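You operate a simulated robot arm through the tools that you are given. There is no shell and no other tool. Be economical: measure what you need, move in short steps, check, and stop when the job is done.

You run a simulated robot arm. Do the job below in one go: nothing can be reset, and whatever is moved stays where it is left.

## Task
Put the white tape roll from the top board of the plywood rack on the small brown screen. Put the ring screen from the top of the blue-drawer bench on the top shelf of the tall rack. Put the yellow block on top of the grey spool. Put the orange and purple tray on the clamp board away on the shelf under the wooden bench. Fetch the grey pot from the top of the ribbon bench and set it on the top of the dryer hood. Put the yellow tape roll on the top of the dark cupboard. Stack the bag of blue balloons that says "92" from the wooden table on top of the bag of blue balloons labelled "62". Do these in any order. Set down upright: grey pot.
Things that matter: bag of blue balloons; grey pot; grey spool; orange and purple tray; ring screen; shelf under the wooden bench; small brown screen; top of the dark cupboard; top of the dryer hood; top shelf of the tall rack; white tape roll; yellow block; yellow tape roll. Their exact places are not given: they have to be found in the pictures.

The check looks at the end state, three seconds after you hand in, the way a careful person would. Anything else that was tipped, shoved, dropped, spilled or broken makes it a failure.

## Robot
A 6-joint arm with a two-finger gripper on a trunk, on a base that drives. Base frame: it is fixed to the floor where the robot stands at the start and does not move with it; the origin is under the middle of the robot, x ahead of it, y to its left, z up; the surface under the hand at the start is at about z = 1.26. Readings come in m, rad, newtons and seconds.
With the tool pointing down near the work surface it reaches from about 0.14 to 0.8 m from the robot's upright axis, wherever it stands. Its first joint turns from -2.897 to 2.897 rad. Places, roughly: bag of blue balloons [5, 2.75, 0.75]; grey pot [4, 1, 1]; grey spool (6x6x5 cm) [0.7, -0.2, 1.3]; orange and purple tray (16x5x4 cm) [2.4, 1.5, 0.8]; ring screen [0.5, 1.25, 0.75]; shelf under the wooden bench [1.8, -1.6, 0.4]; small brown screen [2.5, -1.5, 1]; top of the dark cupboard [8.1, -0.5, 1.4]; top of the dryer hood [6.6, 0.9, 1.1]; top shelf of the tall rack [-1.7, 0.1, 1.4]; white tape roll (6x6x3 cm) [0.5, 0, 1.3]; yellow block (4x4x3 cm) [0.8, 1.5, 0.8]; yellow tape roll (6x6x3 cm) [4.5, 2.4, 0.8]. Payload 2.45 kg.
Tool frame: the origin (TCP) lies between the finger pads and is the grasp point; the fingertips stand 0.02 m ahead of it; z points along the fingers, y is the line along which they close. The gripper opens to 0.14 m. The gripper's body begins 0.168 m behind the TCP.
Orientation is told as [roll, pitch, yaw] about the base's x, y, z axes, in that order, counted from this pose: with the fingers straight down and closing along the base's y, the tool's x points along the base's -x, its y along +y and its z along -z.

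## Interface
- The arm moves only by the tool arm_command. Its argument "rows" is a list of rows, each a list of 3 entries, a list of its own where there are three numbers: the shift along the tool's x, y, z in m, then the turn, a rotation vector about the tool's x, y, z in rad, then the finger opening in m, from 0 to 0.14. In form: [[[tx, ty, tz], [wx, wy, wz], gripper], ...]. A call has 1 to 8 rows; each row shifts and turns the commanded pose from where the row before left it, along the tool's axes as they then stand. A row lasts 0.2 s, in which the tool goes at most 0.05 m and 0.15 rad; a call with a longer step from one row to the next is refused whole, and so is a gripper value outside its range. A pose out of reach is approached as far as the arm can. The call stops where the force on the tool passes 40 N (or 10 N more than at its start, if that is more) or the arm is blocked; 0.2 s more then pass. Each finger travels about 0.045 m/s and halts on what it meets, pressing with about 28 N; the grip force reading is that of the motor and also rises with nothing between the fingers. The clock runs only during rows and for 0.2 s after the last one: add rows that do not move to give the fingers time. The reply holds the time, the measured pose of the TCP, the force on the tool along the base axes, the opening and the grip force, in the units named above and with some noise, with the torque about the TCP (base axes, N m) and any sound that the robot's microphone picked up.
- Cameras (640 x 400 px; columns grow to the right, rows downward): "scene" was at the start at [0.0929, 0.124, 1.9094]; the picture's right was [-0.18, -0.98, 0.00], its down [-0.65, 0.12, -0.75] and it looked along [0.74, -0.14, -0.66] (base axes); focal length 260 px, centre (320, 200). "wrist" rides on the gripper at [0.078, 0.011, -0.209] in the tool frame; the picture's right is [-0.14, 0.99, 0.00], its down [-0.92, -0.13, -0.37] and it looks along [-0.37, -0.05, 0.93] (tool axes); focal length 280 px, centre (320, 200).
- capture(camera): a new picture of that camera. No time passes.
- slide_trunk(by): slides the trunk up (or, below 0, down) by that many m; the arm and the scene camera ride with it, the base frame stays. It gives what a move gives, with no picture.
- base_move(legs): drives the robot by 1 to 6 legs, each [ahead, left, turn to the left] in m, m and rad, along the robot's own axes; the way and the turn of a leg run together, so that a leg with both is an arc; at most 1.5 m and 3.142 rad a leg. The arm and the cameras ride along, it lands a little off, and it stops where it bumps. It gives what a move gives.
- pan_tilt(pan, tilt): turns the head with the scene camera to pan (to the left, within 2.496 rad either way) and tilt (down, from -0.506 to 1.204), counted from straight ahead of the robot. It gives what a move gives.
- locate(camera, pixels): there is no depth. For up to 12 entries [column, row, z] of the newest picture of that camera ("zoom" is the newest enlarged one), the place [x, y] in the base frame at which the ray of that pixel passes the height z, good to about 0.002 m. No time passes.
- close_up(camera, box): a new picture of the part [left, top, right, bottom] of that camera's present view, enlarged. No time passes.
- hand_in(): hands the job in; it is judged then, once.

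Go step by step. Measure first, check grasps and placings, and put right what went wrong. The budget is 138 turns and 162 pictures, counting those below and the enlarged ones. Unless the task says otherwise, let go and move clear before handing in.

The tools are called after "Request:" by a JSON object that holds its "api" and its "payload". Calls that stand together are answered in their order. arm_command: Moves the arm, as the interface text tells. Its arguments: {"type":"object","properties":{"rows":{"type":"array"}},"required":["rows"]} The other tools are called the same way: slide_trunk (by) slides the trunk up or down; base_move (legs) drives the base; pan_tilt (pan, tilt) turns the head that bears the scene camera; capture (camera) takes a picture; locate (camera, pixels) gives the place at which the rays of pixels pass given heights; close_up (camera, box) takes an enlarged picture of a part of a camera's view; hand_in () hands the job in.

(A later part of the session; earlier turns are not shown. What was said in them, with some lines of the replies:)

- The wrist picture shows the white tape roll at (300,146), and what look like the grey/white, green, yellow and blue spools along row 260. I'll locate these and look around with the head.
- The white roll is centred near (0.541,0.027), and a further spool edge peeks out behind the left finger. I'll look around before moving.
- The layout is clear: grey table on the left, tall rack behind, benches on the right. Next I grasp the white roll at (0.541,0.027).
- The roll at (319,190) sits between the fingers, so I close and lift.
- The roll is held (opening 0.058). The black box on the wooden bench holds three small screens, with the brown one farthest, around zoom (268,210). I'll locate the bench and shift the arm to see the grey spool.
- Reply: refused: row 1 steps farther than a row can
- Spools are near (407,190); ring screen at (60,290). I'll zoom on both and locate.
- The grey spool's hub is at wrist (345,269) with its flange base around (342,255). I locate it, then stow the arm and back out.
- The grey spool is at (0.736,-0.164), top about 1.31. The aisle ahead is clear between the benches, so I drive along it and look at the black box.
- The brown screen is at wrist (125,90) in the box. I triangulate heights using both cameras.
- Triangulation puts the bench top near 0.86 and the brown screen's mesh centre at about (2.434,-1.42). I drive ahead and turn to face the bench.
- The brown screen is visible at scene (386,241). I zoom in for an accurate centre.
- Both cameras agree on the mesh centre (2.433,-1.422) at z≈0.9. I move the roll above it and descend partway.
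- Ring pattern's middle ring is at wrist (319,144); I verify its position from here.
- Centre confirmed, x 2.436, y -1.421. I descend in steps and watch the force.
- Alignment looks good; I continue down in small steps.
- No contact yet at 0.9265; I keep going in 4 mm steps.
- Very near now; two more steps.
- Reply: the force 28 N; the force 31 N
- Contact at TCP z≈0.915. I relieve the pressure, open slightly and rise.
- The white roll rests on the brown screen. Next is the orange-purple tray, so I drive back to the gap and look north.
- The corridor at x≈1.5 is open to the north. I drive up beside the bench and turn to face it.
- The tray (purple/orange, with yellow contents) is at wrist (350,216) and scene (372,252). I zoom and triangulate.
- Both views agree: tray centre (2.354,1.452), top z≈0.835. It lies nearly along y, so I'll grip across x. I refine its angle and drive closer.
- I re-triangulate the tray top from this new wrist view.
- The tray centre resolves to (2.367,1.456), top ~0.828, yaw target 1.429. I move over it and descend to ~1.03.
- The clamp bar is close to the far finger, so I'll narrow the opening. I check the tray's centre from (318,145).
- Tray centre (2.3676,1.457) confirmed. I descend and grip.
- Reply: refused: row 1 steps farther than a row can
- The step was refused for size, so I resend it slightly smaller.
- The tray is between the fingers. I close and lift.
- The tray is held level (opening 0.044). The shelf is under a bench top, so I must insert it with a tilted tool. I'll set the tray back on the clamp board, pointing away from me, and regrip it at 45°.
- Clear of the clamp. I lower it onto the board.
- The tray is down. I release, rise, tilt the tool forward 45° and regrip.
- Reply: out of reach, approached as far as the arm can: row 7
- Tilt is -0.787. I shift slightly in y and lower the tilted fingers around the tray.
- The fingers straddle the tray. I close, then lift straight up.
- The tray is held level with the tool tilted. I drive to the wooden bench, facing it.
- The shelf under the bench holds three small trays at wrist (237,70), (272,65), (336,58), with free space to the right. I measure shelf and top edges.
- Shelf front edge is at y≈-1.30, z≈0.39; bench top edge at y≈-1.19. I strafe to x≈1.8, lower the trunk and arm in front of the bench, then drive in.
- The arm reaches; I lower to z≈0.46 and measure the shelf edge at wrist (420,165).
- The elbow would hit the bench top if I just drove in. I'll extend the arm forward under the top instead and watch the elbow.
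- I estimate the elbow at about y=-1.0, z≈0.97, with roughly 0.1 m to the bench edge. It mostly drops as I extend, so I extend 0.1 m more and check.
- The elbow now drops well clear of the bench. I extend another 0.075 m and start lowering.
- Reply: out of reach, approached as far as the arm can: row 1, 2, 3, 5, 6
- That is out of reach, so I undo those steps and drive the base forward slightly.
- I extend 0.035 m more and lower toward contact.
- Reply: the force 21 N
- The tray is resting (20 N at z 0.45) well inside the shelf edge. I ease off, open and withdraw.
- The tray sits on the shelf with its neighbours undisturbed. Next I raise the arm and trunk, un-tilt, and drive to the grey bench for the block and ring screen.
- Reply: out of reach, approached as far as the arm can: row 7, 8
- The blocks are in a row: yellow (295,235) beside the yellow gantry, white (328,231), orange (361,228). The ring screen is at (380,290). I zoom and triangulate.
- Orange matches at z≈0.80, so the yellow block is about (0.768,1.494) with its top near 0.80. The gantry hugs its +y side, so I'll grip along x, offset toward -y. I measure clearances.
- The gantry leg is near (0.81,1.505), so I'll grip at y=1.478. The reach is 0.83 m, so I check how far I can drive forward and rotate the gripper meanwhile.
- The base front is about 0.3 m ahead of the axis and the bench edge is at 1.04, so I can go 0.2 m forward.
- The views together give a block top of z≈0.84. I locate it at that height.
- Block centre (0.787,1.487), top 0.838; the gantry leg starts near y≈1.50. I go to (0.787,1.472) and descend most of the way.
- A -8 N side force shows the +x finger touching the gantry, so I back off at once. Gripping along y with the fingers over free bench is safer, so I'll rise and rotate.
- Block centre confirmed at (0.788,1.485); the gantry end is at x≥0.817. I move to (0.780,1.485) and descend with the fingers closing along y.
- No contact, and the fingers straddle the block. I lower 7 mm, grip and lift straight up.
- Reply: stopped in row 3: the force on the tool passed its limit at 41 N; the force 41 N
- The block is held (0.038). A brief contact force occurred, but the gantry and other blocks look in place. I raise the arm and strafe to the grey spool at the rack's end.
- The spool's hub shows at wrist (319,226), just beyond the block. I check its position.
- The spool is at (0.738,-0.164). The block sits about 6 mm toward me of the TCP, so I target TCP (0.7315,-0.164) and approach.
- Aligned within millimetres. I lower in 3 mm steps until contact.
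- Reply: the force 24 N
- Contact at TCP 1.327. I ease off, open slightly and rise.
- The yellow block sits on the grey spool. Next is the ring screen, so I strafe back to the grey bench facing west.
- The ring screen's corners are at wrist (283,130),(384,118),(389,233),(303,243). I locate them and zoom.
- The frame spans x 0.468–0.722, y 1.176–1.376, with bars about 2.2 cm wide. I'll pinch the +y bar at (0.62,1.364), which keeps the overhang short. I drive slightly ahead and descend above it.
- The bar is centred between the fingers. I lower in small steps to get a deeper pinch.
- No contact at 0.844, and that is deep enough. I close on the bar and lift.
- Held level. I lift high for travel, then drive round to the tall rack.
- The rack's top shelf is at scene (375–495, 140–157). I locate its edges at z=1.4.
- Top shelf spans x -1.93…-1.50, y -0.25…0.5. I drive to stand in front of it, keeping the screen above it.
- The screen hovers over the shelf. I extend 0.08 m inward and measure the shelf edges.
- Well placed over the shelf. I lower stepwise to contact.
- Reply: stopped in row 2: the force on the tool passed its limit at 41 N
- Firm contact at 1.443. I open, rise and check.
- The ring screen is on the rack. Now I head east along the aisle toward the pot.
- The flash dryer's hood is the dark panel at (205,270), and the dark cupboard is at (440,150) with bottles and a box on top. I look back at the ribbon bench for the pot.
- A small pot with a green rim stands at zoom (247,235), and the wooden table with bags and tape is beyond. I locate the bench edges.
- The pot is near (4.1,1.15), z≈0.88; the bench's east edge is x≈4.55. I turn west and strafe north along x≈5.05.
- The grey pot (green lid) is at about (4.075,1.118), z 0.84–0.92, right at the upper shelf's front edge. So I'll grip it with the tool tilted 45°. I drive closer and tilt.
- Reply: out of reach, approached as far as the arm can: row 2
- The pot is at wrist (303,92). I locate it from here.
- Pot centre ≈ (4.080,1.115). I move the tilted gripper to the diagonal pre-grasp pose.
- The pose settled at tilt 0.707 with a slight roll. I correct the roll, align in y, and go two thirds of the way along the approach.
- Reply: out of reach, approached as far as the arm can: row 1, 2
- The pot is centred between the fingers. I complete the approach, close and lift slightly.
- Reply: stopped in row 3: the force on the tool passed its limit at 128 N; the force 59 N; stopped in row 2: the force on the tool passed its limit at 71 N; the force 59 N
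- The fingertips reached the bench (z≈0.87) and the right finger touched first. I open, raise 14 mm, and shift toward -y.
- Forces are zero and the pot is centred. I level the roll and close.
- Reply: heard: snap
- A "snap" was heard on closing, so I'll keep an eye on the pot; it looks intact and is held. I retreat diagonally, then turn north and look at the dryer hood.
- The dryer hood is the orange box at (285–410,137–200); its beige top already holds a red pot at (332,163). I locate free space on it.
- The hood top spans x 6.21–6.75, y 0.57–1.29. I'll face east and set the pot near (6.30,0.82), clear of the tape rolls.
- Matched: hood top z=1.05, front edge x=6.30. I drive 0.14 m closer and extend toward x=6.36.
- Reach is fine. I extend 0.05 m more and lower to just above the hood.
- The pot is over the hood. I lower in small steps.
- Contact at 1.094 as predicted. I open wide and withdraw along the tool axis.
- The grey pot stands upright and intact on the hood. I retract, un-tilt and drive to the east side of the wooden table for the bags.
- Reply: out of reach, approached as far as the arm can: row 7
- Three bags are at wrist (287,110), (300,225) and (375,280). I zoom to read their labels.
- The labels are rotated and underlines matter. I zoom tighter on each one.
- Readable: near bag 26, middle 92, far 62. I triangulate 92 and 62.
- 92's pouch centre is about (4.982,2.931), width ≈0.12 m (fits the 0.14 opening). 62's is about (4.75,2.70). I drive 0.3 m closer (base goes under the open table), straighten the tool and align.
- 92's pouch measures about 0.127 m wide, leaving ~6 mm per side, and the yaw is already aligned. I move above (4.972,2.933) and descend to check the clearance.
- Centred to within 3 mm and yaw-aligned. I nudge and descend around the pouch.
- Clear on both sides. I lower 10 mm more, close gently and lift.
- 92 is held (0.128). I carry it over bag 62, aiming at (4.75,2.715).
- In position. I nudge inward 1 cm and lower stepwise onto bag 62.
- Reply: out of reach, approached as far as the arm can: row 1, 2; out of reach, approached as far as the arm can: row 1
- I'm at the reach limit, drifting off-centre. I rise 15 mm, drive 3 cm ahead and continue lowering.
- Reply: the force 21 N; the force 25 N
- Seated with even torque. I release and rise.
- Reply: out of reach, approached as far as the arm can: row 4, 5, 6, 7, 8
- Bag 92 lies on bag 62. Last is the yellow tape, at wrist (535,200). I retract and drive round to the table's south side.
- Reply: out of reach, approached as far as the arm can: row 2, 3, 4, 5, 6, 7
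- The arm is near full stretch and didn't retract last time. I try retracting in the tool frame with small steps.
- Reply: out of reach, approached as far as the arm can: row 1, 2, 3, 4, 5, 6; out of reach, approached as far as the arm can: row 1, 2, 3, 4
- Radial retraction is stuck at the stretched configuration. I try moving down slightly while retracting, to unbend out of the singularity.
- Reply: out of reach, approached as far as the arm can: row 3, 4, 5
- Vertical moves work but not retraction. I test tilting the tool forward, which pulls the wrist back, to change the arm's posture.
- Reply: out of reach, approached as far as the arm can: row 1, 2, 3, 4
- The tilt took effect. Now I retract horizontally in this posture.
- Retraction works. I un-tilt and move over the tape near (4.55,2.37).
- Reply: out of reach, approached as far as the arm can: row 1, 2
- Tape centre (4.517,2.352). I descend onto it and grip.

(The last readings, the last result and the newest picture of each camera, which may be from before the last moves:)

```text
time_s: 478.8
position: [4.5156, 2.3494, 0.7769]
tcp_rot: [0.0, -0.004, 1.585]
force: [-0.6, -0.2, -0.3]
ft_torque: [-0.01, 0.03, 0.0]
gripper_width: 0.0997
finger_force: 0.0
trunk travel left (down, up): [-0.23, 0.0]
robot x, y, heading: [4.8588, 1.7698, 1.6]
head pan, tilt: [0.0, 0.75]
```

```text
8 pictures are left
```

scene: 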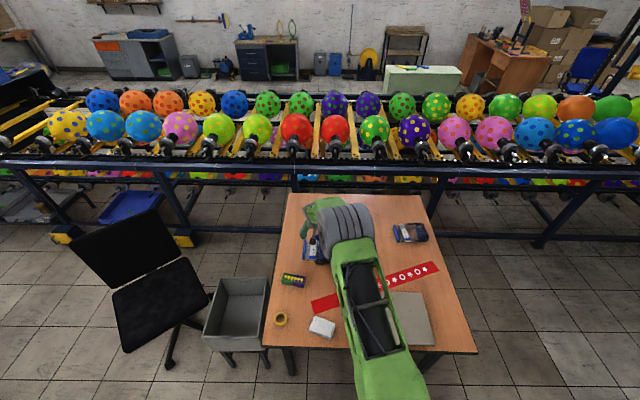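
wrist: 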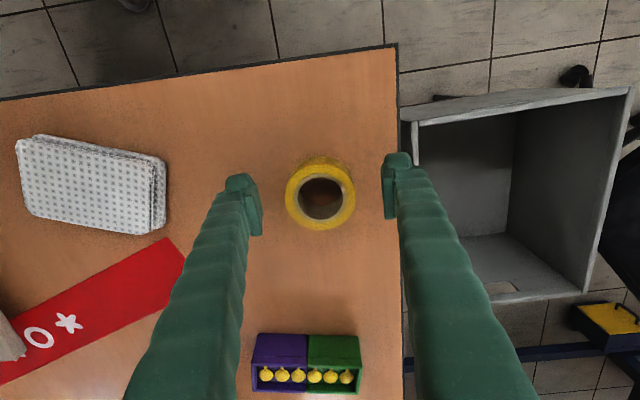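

The tape is centred. I lower a little, grip, and lift while retracting.

Request:
{"api": "arm_command", "payload": {"rows": [[[0, 0, 0.007], [0, 0, 0], 0.1], [[0, 0, 0], [0, 0, 0], 0.03], [[0, 0, 0], [0, 0, 0], 0.03], [[0, 0, 0], [0, 0, 0], 0.03], [[0, 0, 0], [0, 0, 0], 0.03], [[0, 0, -0.05], [0, 0, 0], 0.03], [[0, 0, -0.05], [0, 0, 0], 0.03], [[0, 0, -0.05], [0, 0, 0], 0.03]]}}

Request:
{"api": "arm_command", "payload": {"rows": [[[0, -0.03, -0.035], [0, 0, 0], 0.03], [[0, -0.03, -0.035], [0, 0, 0], 0.03], [[0, -0.03, -0.035], [0, 0, 0], 0.03], [[0, -0.03, -0.035], [0, 0, 0], 0.03], [[0, -0.03, -0.035], [0, 0, 0], 0.03], [[0, -0.03, -0.035], [0, 0, 0], 0.03], [[0, -0.03, -0.035], [0, 0, 0], 0.03], [[0, -0.03, -0.035], [0, 0, 0], 0.03]]}}

Request:
{"api": "arm_command", "payload": {"rows": [[[0, 0, -0.05], [0, 0, 0], 0.03], [[0, 0, -0.05], [0, 0, 0], 0.03], [[0, 0, -0.05], [0, 0, 0], 0.03], [[0, 0, -0.05], [0, 0, 0], 0.03], [[0, 0, -0.05], [0, 0, 0], 0.03], [[0, 0, 0], [0, 0, 0], 0.03]]}}

```text
time_s: 480.6
position: [4.5191, 2.3483, 0.9208]
tcp_rot: [-0.001, -0.002, 1.584]
force: [0.1, -0.2, -0.2]
ft_torque: [0.05, 0.01, 0.01]
gripper_width: 0.0578
finger_force: 28.3
trunk travel left (down, up): [-0.23, 0.0]
robot x, y, heading: [4.8614, 1.7711, 1.6]
head pan, tilt: [0.0, 0.75]
```

```text
time_s: 482.4
position: [4.7569, 2.3521, 1.2]
tcp_rot: [0.0, -0.002, 1.586]
force: [0.0, -0.6, 0.3]
ft_torque: [0.04, 0.05, 0.03]
gripper_width: 0.0578
finger_force: 27.9
trunk travel left (down, up): [-0.23, 0.0]
robot x, y, heading: [4.8539, 1.7689, 1.597]
head pan, tilt: [0.0, 0.75]
```

```text
time_s: 483.8
position: [4.756, 2.3545, 1.4491]
tcp_rot: [0.002, -0.002, 1.584]
force: [0.4, -0.8, -0.5]
ft_torque: [-0.03, 0.0, -0.01]
gripper_width: 0.0579
finger_force: 28.0
trunk travel left (down, up): [-0.23, 0.0]
robot x, y, heading: [4.8555, 1.7704, 1.594]
head pan, tilt: [0.0, 0.75]
```

The tape is held at z 1.45. I drive south along the corridor, then east toward the dark cupboard.

Request:
{"api": "base_move", "payload": {"legs": [[0, 0, -3.14], [0, 0.2, -0.03], [1.25, 0, 0], [1.25, 0, 0], [0, 0, 1.57], [1.2, 0, 0]]}}

Request:
{"api": "pan_tilt", "payload": {"pan": 0.0, "tilt": 0.45}}

Request:
{"api": "capture", "payload": {"camera": "scene"}}

```text
time_s: 514.9
position: [7.0448, -0.4952, 1.4493]
tcp_rot: [0.0, -0.002, 0.086]
force: [-0.1, 0.0, 0.0]
ft_torque: [-0.02, 0.04, -0.03]
gripper_width: 0.0582
finger_force: 27.4
trunk travel left (down, up): [-0.23, 0.0]
robot x, y, heading: [6.4611, -0.6418, 0.102]
head pan, tilt: [0.0, 0.75]
```

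```text
time_s: 515.7
position: [7.0434, -0.4956, 1.4498]
tcp_rot: [0.0, -0.003, 0.086]
force: [0.2, 0.6, -0.8]
ft_torque: [0.01, 0.02, 0.02]
gripper_width: 0.0581
finger_force: 28.2
trunk travel left (down, up): [-0.23, 0.0]
robot x, y, heading: [6.4665, -0.6403, 0.106]
head pan, tilt: [0.0, 0.45]
```

```text
7 pictures are left
```

scene: 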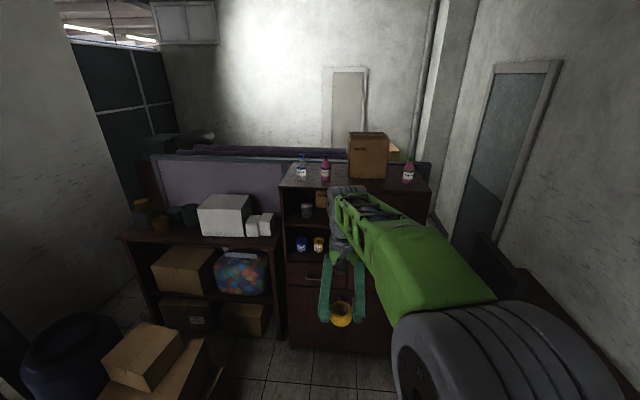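

The cupboard top runs from (280,188) to (430,192), holding three bottles and a box. I locate the free front strip.

Request:
{"api": "locate", "payload": {"camera": "scene", "pixels": [[280, 189, 1.4], [430, 193, 1.4], [302, 178, 1.4], [326, 182, 1.4], [350, 178, 1.4], [385, 179, 1.4], [408, 184, 1.4], [367, 185, 1.4], [295, 164, 1.4]]}}

Request:
{"api": "close_up", "payload": {"camera": "scene", "box": [270, 130, 450, 240]}}

```text
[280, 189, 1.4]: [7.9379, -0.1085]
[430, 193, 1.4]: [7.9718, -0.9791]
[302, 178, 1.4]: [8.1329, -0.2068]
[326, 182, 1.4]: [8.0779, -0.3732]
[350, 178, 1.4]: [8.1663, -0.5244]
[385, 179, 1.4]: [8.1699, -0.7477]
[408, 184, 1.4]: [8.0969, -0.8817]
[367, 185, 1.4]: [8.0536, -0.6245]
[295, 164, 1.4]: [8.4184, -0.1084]
```

```text
3.56 times, centred on (360, 185) of scene
```

zoom: 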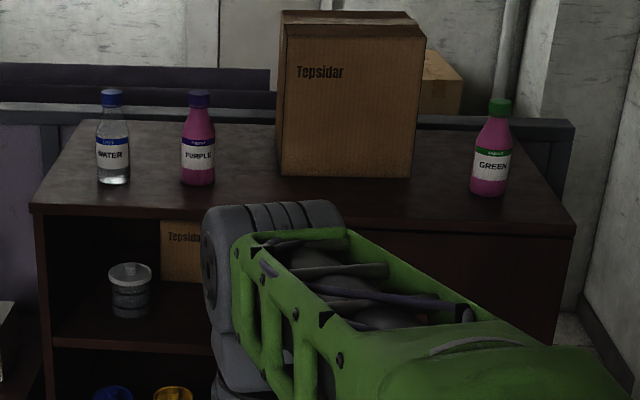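

Free strip in front of the box: target (8.03,-0.63), front edge at x≈7.95. I raise the arm and approach.

Request:
{"api": "arm_command", "payload": {"rows": [[[0, 0, -0.03], [0, 0, 0], 0.03], [[0, 0, -0.03], [0, 0, 0], 0.03], [[0, 0, 0], [0, 0, 0], 0.03]]}}

Request:
{"api": "base_move", "payload": {"legs": [[0, 0, -0.106], [0.78, -0.05, 0]]}}

Request:
{"api": "capture", "payload": {"camera": "wrist"}}

```text
time_s: 516.5
position: [7.0443, -0.495, 1.5091]
tcp_rot: [0.001, -0.004, 0.088]
force: [-0.6, -0.2, -0.4]
ft_torque: [-0.01, 0.02, 0.01]
gripper_width: 0.0579
finger_force: 27.3
trunk travel left (down, up): [-0.23, 0.0]
robot x, y, heading: [6.4669, -0.6379, 0.104]
head pan, tilt: [0.0, 0.45]
```

```text
time_s: 521.2
position: [7.8376, -0.5798, 1.5098]
tcp_rot: [0.001, -0.002, 0.011]
force: [0.0, -0.6, 0.1]
ft_torque: [-0.02, 0.05, 0.01]
gripper_width: 0.058
finger_force: 27.9
trunk travel left (down, up): [-0.23, 0.0]
robot x, y, heading: [7.2521, -0.6827, 0.024]
head pan, tilt: [0.0, 0.45]
```

```text
5 pictures are left
```

wrist: 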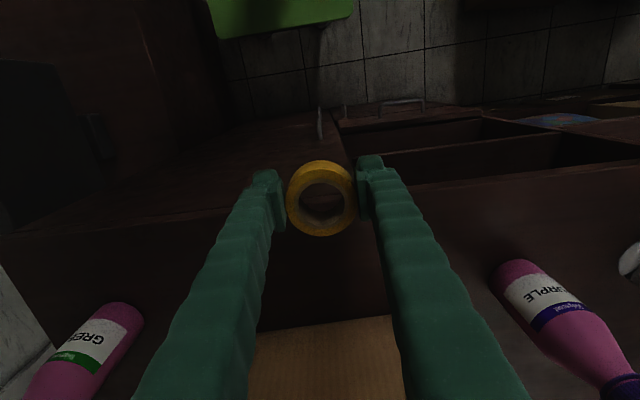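

Request:
{"api": "locate", "payload": {"camera": "wrist", "pixels": [[470, 188, 1.4], [470, 188, 1.37], [120, 222, 1.4], [325, 322, 1.4], [325, 322, 1.37], [260, 330, 1.4], [396, 318, 1.4]]}}

```text
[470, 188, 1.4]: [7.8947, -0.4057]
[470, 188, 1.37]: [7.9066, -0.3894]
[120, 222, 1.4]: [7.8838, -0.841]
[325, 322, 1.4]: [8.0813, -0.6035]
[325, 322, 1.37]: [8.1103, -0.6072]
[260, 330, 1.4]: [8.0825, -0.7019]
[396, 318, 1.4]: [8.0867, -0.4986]
```

Combining views, the top is at z≈1.44, front edge x≈7.876, box at x≈8.04. I extend to x≈7.94 and lower.

Request:
{"api": "arm_command", "payload": {"rows": [[[-0.033, 0, 0], [0, 0, 0], 0.03], [[-0.033, 0, 0], [0, 0, 0], 0.03], [[-0.034, 0, 0], [0, 0, 0], 0.03], [[0, 0, 0.012], [0, 0, 0], 0.03], [[0, 0, 0.012], [0, 0, 0], 0.03], [[0, 0, 0], [0, 0, 0], 0.03]]}}

Request:
{"api": "capture", "payload": {"camera": "wrist"}}

```text
time_s: 522.6
position: [7.937, -0.579, 1.4865]
tcp_rot: [0.0, -0.005, 0.01]
force: [-0.6, -0.8, 0.0]
ft_torque: [0.01, -0.03, 0.02]
gripper_width: 0.0579
finger_force: 28.2
trunk travel left (down, up): [-0.23, 0.0]
robot x, y, heading: [7.2478, -0.6798, 0.03]
head pan, tilt: [0.0, 0.45]
```

```text
4 pictures are left
```

wrist: 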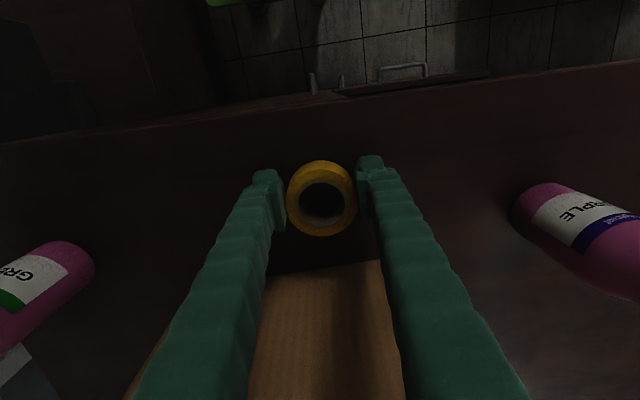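

The tape is over the strip between the front edge (row ~97) and the box (row ~268). I lower in small steps.

Request:
{"api": "arm_command", "payload": {"rows": [[[0, 0, 0.01], [0, 0, 0], 0.03], [[0, 0, 0], [0, 0, 0], 0.03]]}}

Request:
{"api": "arm_command", "payload": {"rows": [[[0, 0, 0.006], [0, 0, 0], 0.03], [[0, 0, 0], [0, 0, 0], 0.03]]}}

Request:
{"api": "arm_command", "payload": {"rows": [[[0, 0, 0.005], [0, 0, 0], 0.03], [[0, 0, 0], [0, 0, 0], 0.03]]}}

Request:
{"api": "arm_command", "payload": {"rows": [[[0, 0, 0.004], [0, 0, 0], 0.03], [[0, 0, 0], [0, 0, 0], 0.03]]}}

```text
time_s: 523.2
position: [7.9378, -0.5774, 1.4791]
tcp_rot: [0.0, -0.01, 0.013]
force: [4.0, 1.6, 24.3]
ft_torque: [0.04, -0.11, -0.04]
gripper_width: 0.0578
finger_force: 28.0
trunk travel left (down, up): [-0.23, 0.0]
robot x, y, heading: [7.2507, -0.6824, 0.024]
head pan, tilt: [0.0, 0.45]
```

```text
time_s: 523.9
position: [7.9367, -0.5776, 1.471]
tcp_rot: [-0.002, -0.007, 0.011]
force: [4.9, 5.7, 28.3]
ft_torque: [0.06, -0.36, 0.01]
gripper_width: 0.0582
finger_force: 27.7
trunk travel left (down, up): [-0.23, 0.0]
robot x, y, heading: [7.2477, -0.6807, 0.026]
head pan, tilt: [0.0, 0.45]
```

```text
time_s: 524.3
position: [7.9361, -0.5791, 1.4697]
tcp_rot: [0.0, -0.008, 0.012]
force: [-3.6, 0.6, 8.8]
ft_torque: [-0.38, 0.15, -0.11]
gripper_width: 0.0585
finger_force: 28.1
trunk travel left (down, up): [-0.23, 0.0]
robot x, y, heading: [7.2503, -0.6808, 0.024]
head pan, tilt: [0.0, 0.45]
stopped in row 2: the force on the tool passed its limit at 44 N (the readings are from after the stop); the commanded pose is now the measured one
```

```text
time_s: 524.9
position: [7.9383, -0.5789, 1.4679]
tcp_rot: [0.003, -0.02, 0.01]
force: [-3.3, -1.0, 12.6]
ft_torque: [-0.4, 0.23, -0.15]
gripper_width: 0.0585
finger_force: 28.6
trunk travel left (down, up): [-0.23, 0.0]
robot x, y, heading: [7.2489, -0.6832, 0.028]
head pan, tilt: [0.0, 0.45]
stopped in row 2: the force on the tool passed its limit at 42 N (the readings are from after the stop); the commanded pose is now the measured one
```

Firmly seated. I ease off, open, rise and back away, then check.

Request:
{"api": "arm_command", "payload": {"rows": [[[0, 0, -0.003], [0, 0, 0], 0.03], [[0, 0, 0], [0, 0, 0], 0.085], [[0, 0, 0], [0, 0, 0], 0.085], [[0, 0, 0], [0, 0, 0], 0.085], [[0, 0, -0.02], [0, 0, 0], 0.085], [[0, 0, -0.025], [0, 0, 0], 0.085], [[0.0, 0, -0.01], [0, 0, 0], 0.085], [[0, 0, 0], [0, 0, 0], 0.085]]}}

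Request:
{"api": "capture", "payload": {"camera": "wrist"}}

```text
time_s: 526.6
position: [7.9377, -0.5786, 1.5262]
tcp_rot: [0.003, -0.016, 0.01]
force: [0.2, -1.2, -0.2]
ft_torque: [-0.01, 0.04, 0.02]
gripper_width: 0.085
finger_force: 0.0
trunk travel left (down, up): [-0.23, 0.0]
robot x, y, heading: [7.2491, -0.6788, 0.026]
head pan, tilt: [0.0, 0.45]
```

```text
3 pictures are left
```

wrist: 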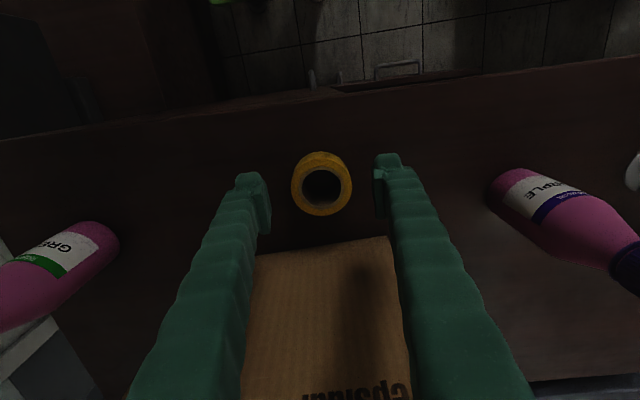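

The yellow tape rests flat on the cupboard, with the fingers above it. I back away to clear the area.

Request:
{"api": "base_move", "payload": {"legs": [[-0.35, 0, 0]]}}

Request:
{"api": "pan_tilt", "payload": {"pan": 0.0, "tilt": 0.45}}

Request:
{"api": "close_up", "payload": {"camera": "scene", "box": [230, 110, 470, 260]}}

```text
time_s: 528.9
position: [7.5932, -0.59, 1.5279]
tcp_rot: [0.003, -0.016, 0.008]
force: [0.2, -0.9, -0.3]
ft_torque: [0.0, -0.08, 0.04]
gripper_width: 0.0851
finger_force: 0.0
trunk travel left (down, up): [-0.23, 0.0]
robot x, y, heading: [6.9073, -0.6857, 0.021]
head pan, tilt: [0.0, 0.45]
```

```text
time_s: 529.5
position: [7.5931, -0.5891, 1.5265]
tcp_rot: [0.004, -0.018, 0.008]
force: [-0.3, 0.0, 0.0]
ft_torque: [0.0, 0.02, 0.01]
gripper_width: 0.0851
finger_force: 0.0
trunk travel left (down, up): [-0.23, 0.0]
robot x, y, heading: [6.9069, -0.6889, 0.022]
head pan, tilt: [0.0, 0.45]
```

```text
2.67 times, centred on (350, 185) of scene
```

zoom: 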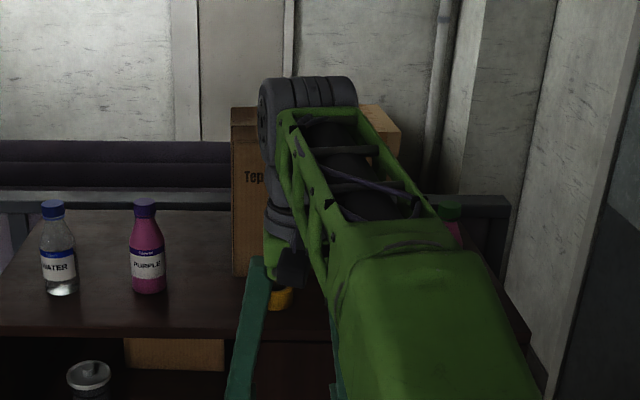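

The tape stands in front of the box (zoom 280,298), bottles and box untouched, and the robot is clear. I hand the job in.

Request:
{"api": "hand_in", "payload": {}}

```text
The job is handed in.
```

I did all seven placements and handed the job in with the gripper empty and clear. A few contacts along the way could count against it:

- **Grey pot:** the microphone picked up a snap as the gripper closed on it. The pot looked whole and was standing upright on the dryer hood afterwards. Just before that, the fingertips pressed hard on the ribbon bench, with a force peak of 128 N.
- **Yellow gantry next to the yellow block:** a finger pushed against it at about 8 N. It looked unmoved in the later pictures, but I did not measure it.
- **Hard set-downs:** the force limit of about 40 N tripped while gripping the yellow block, setting down the ring screen and setting down the yellow tape roll. In the pictures, each one ended up where it should be.
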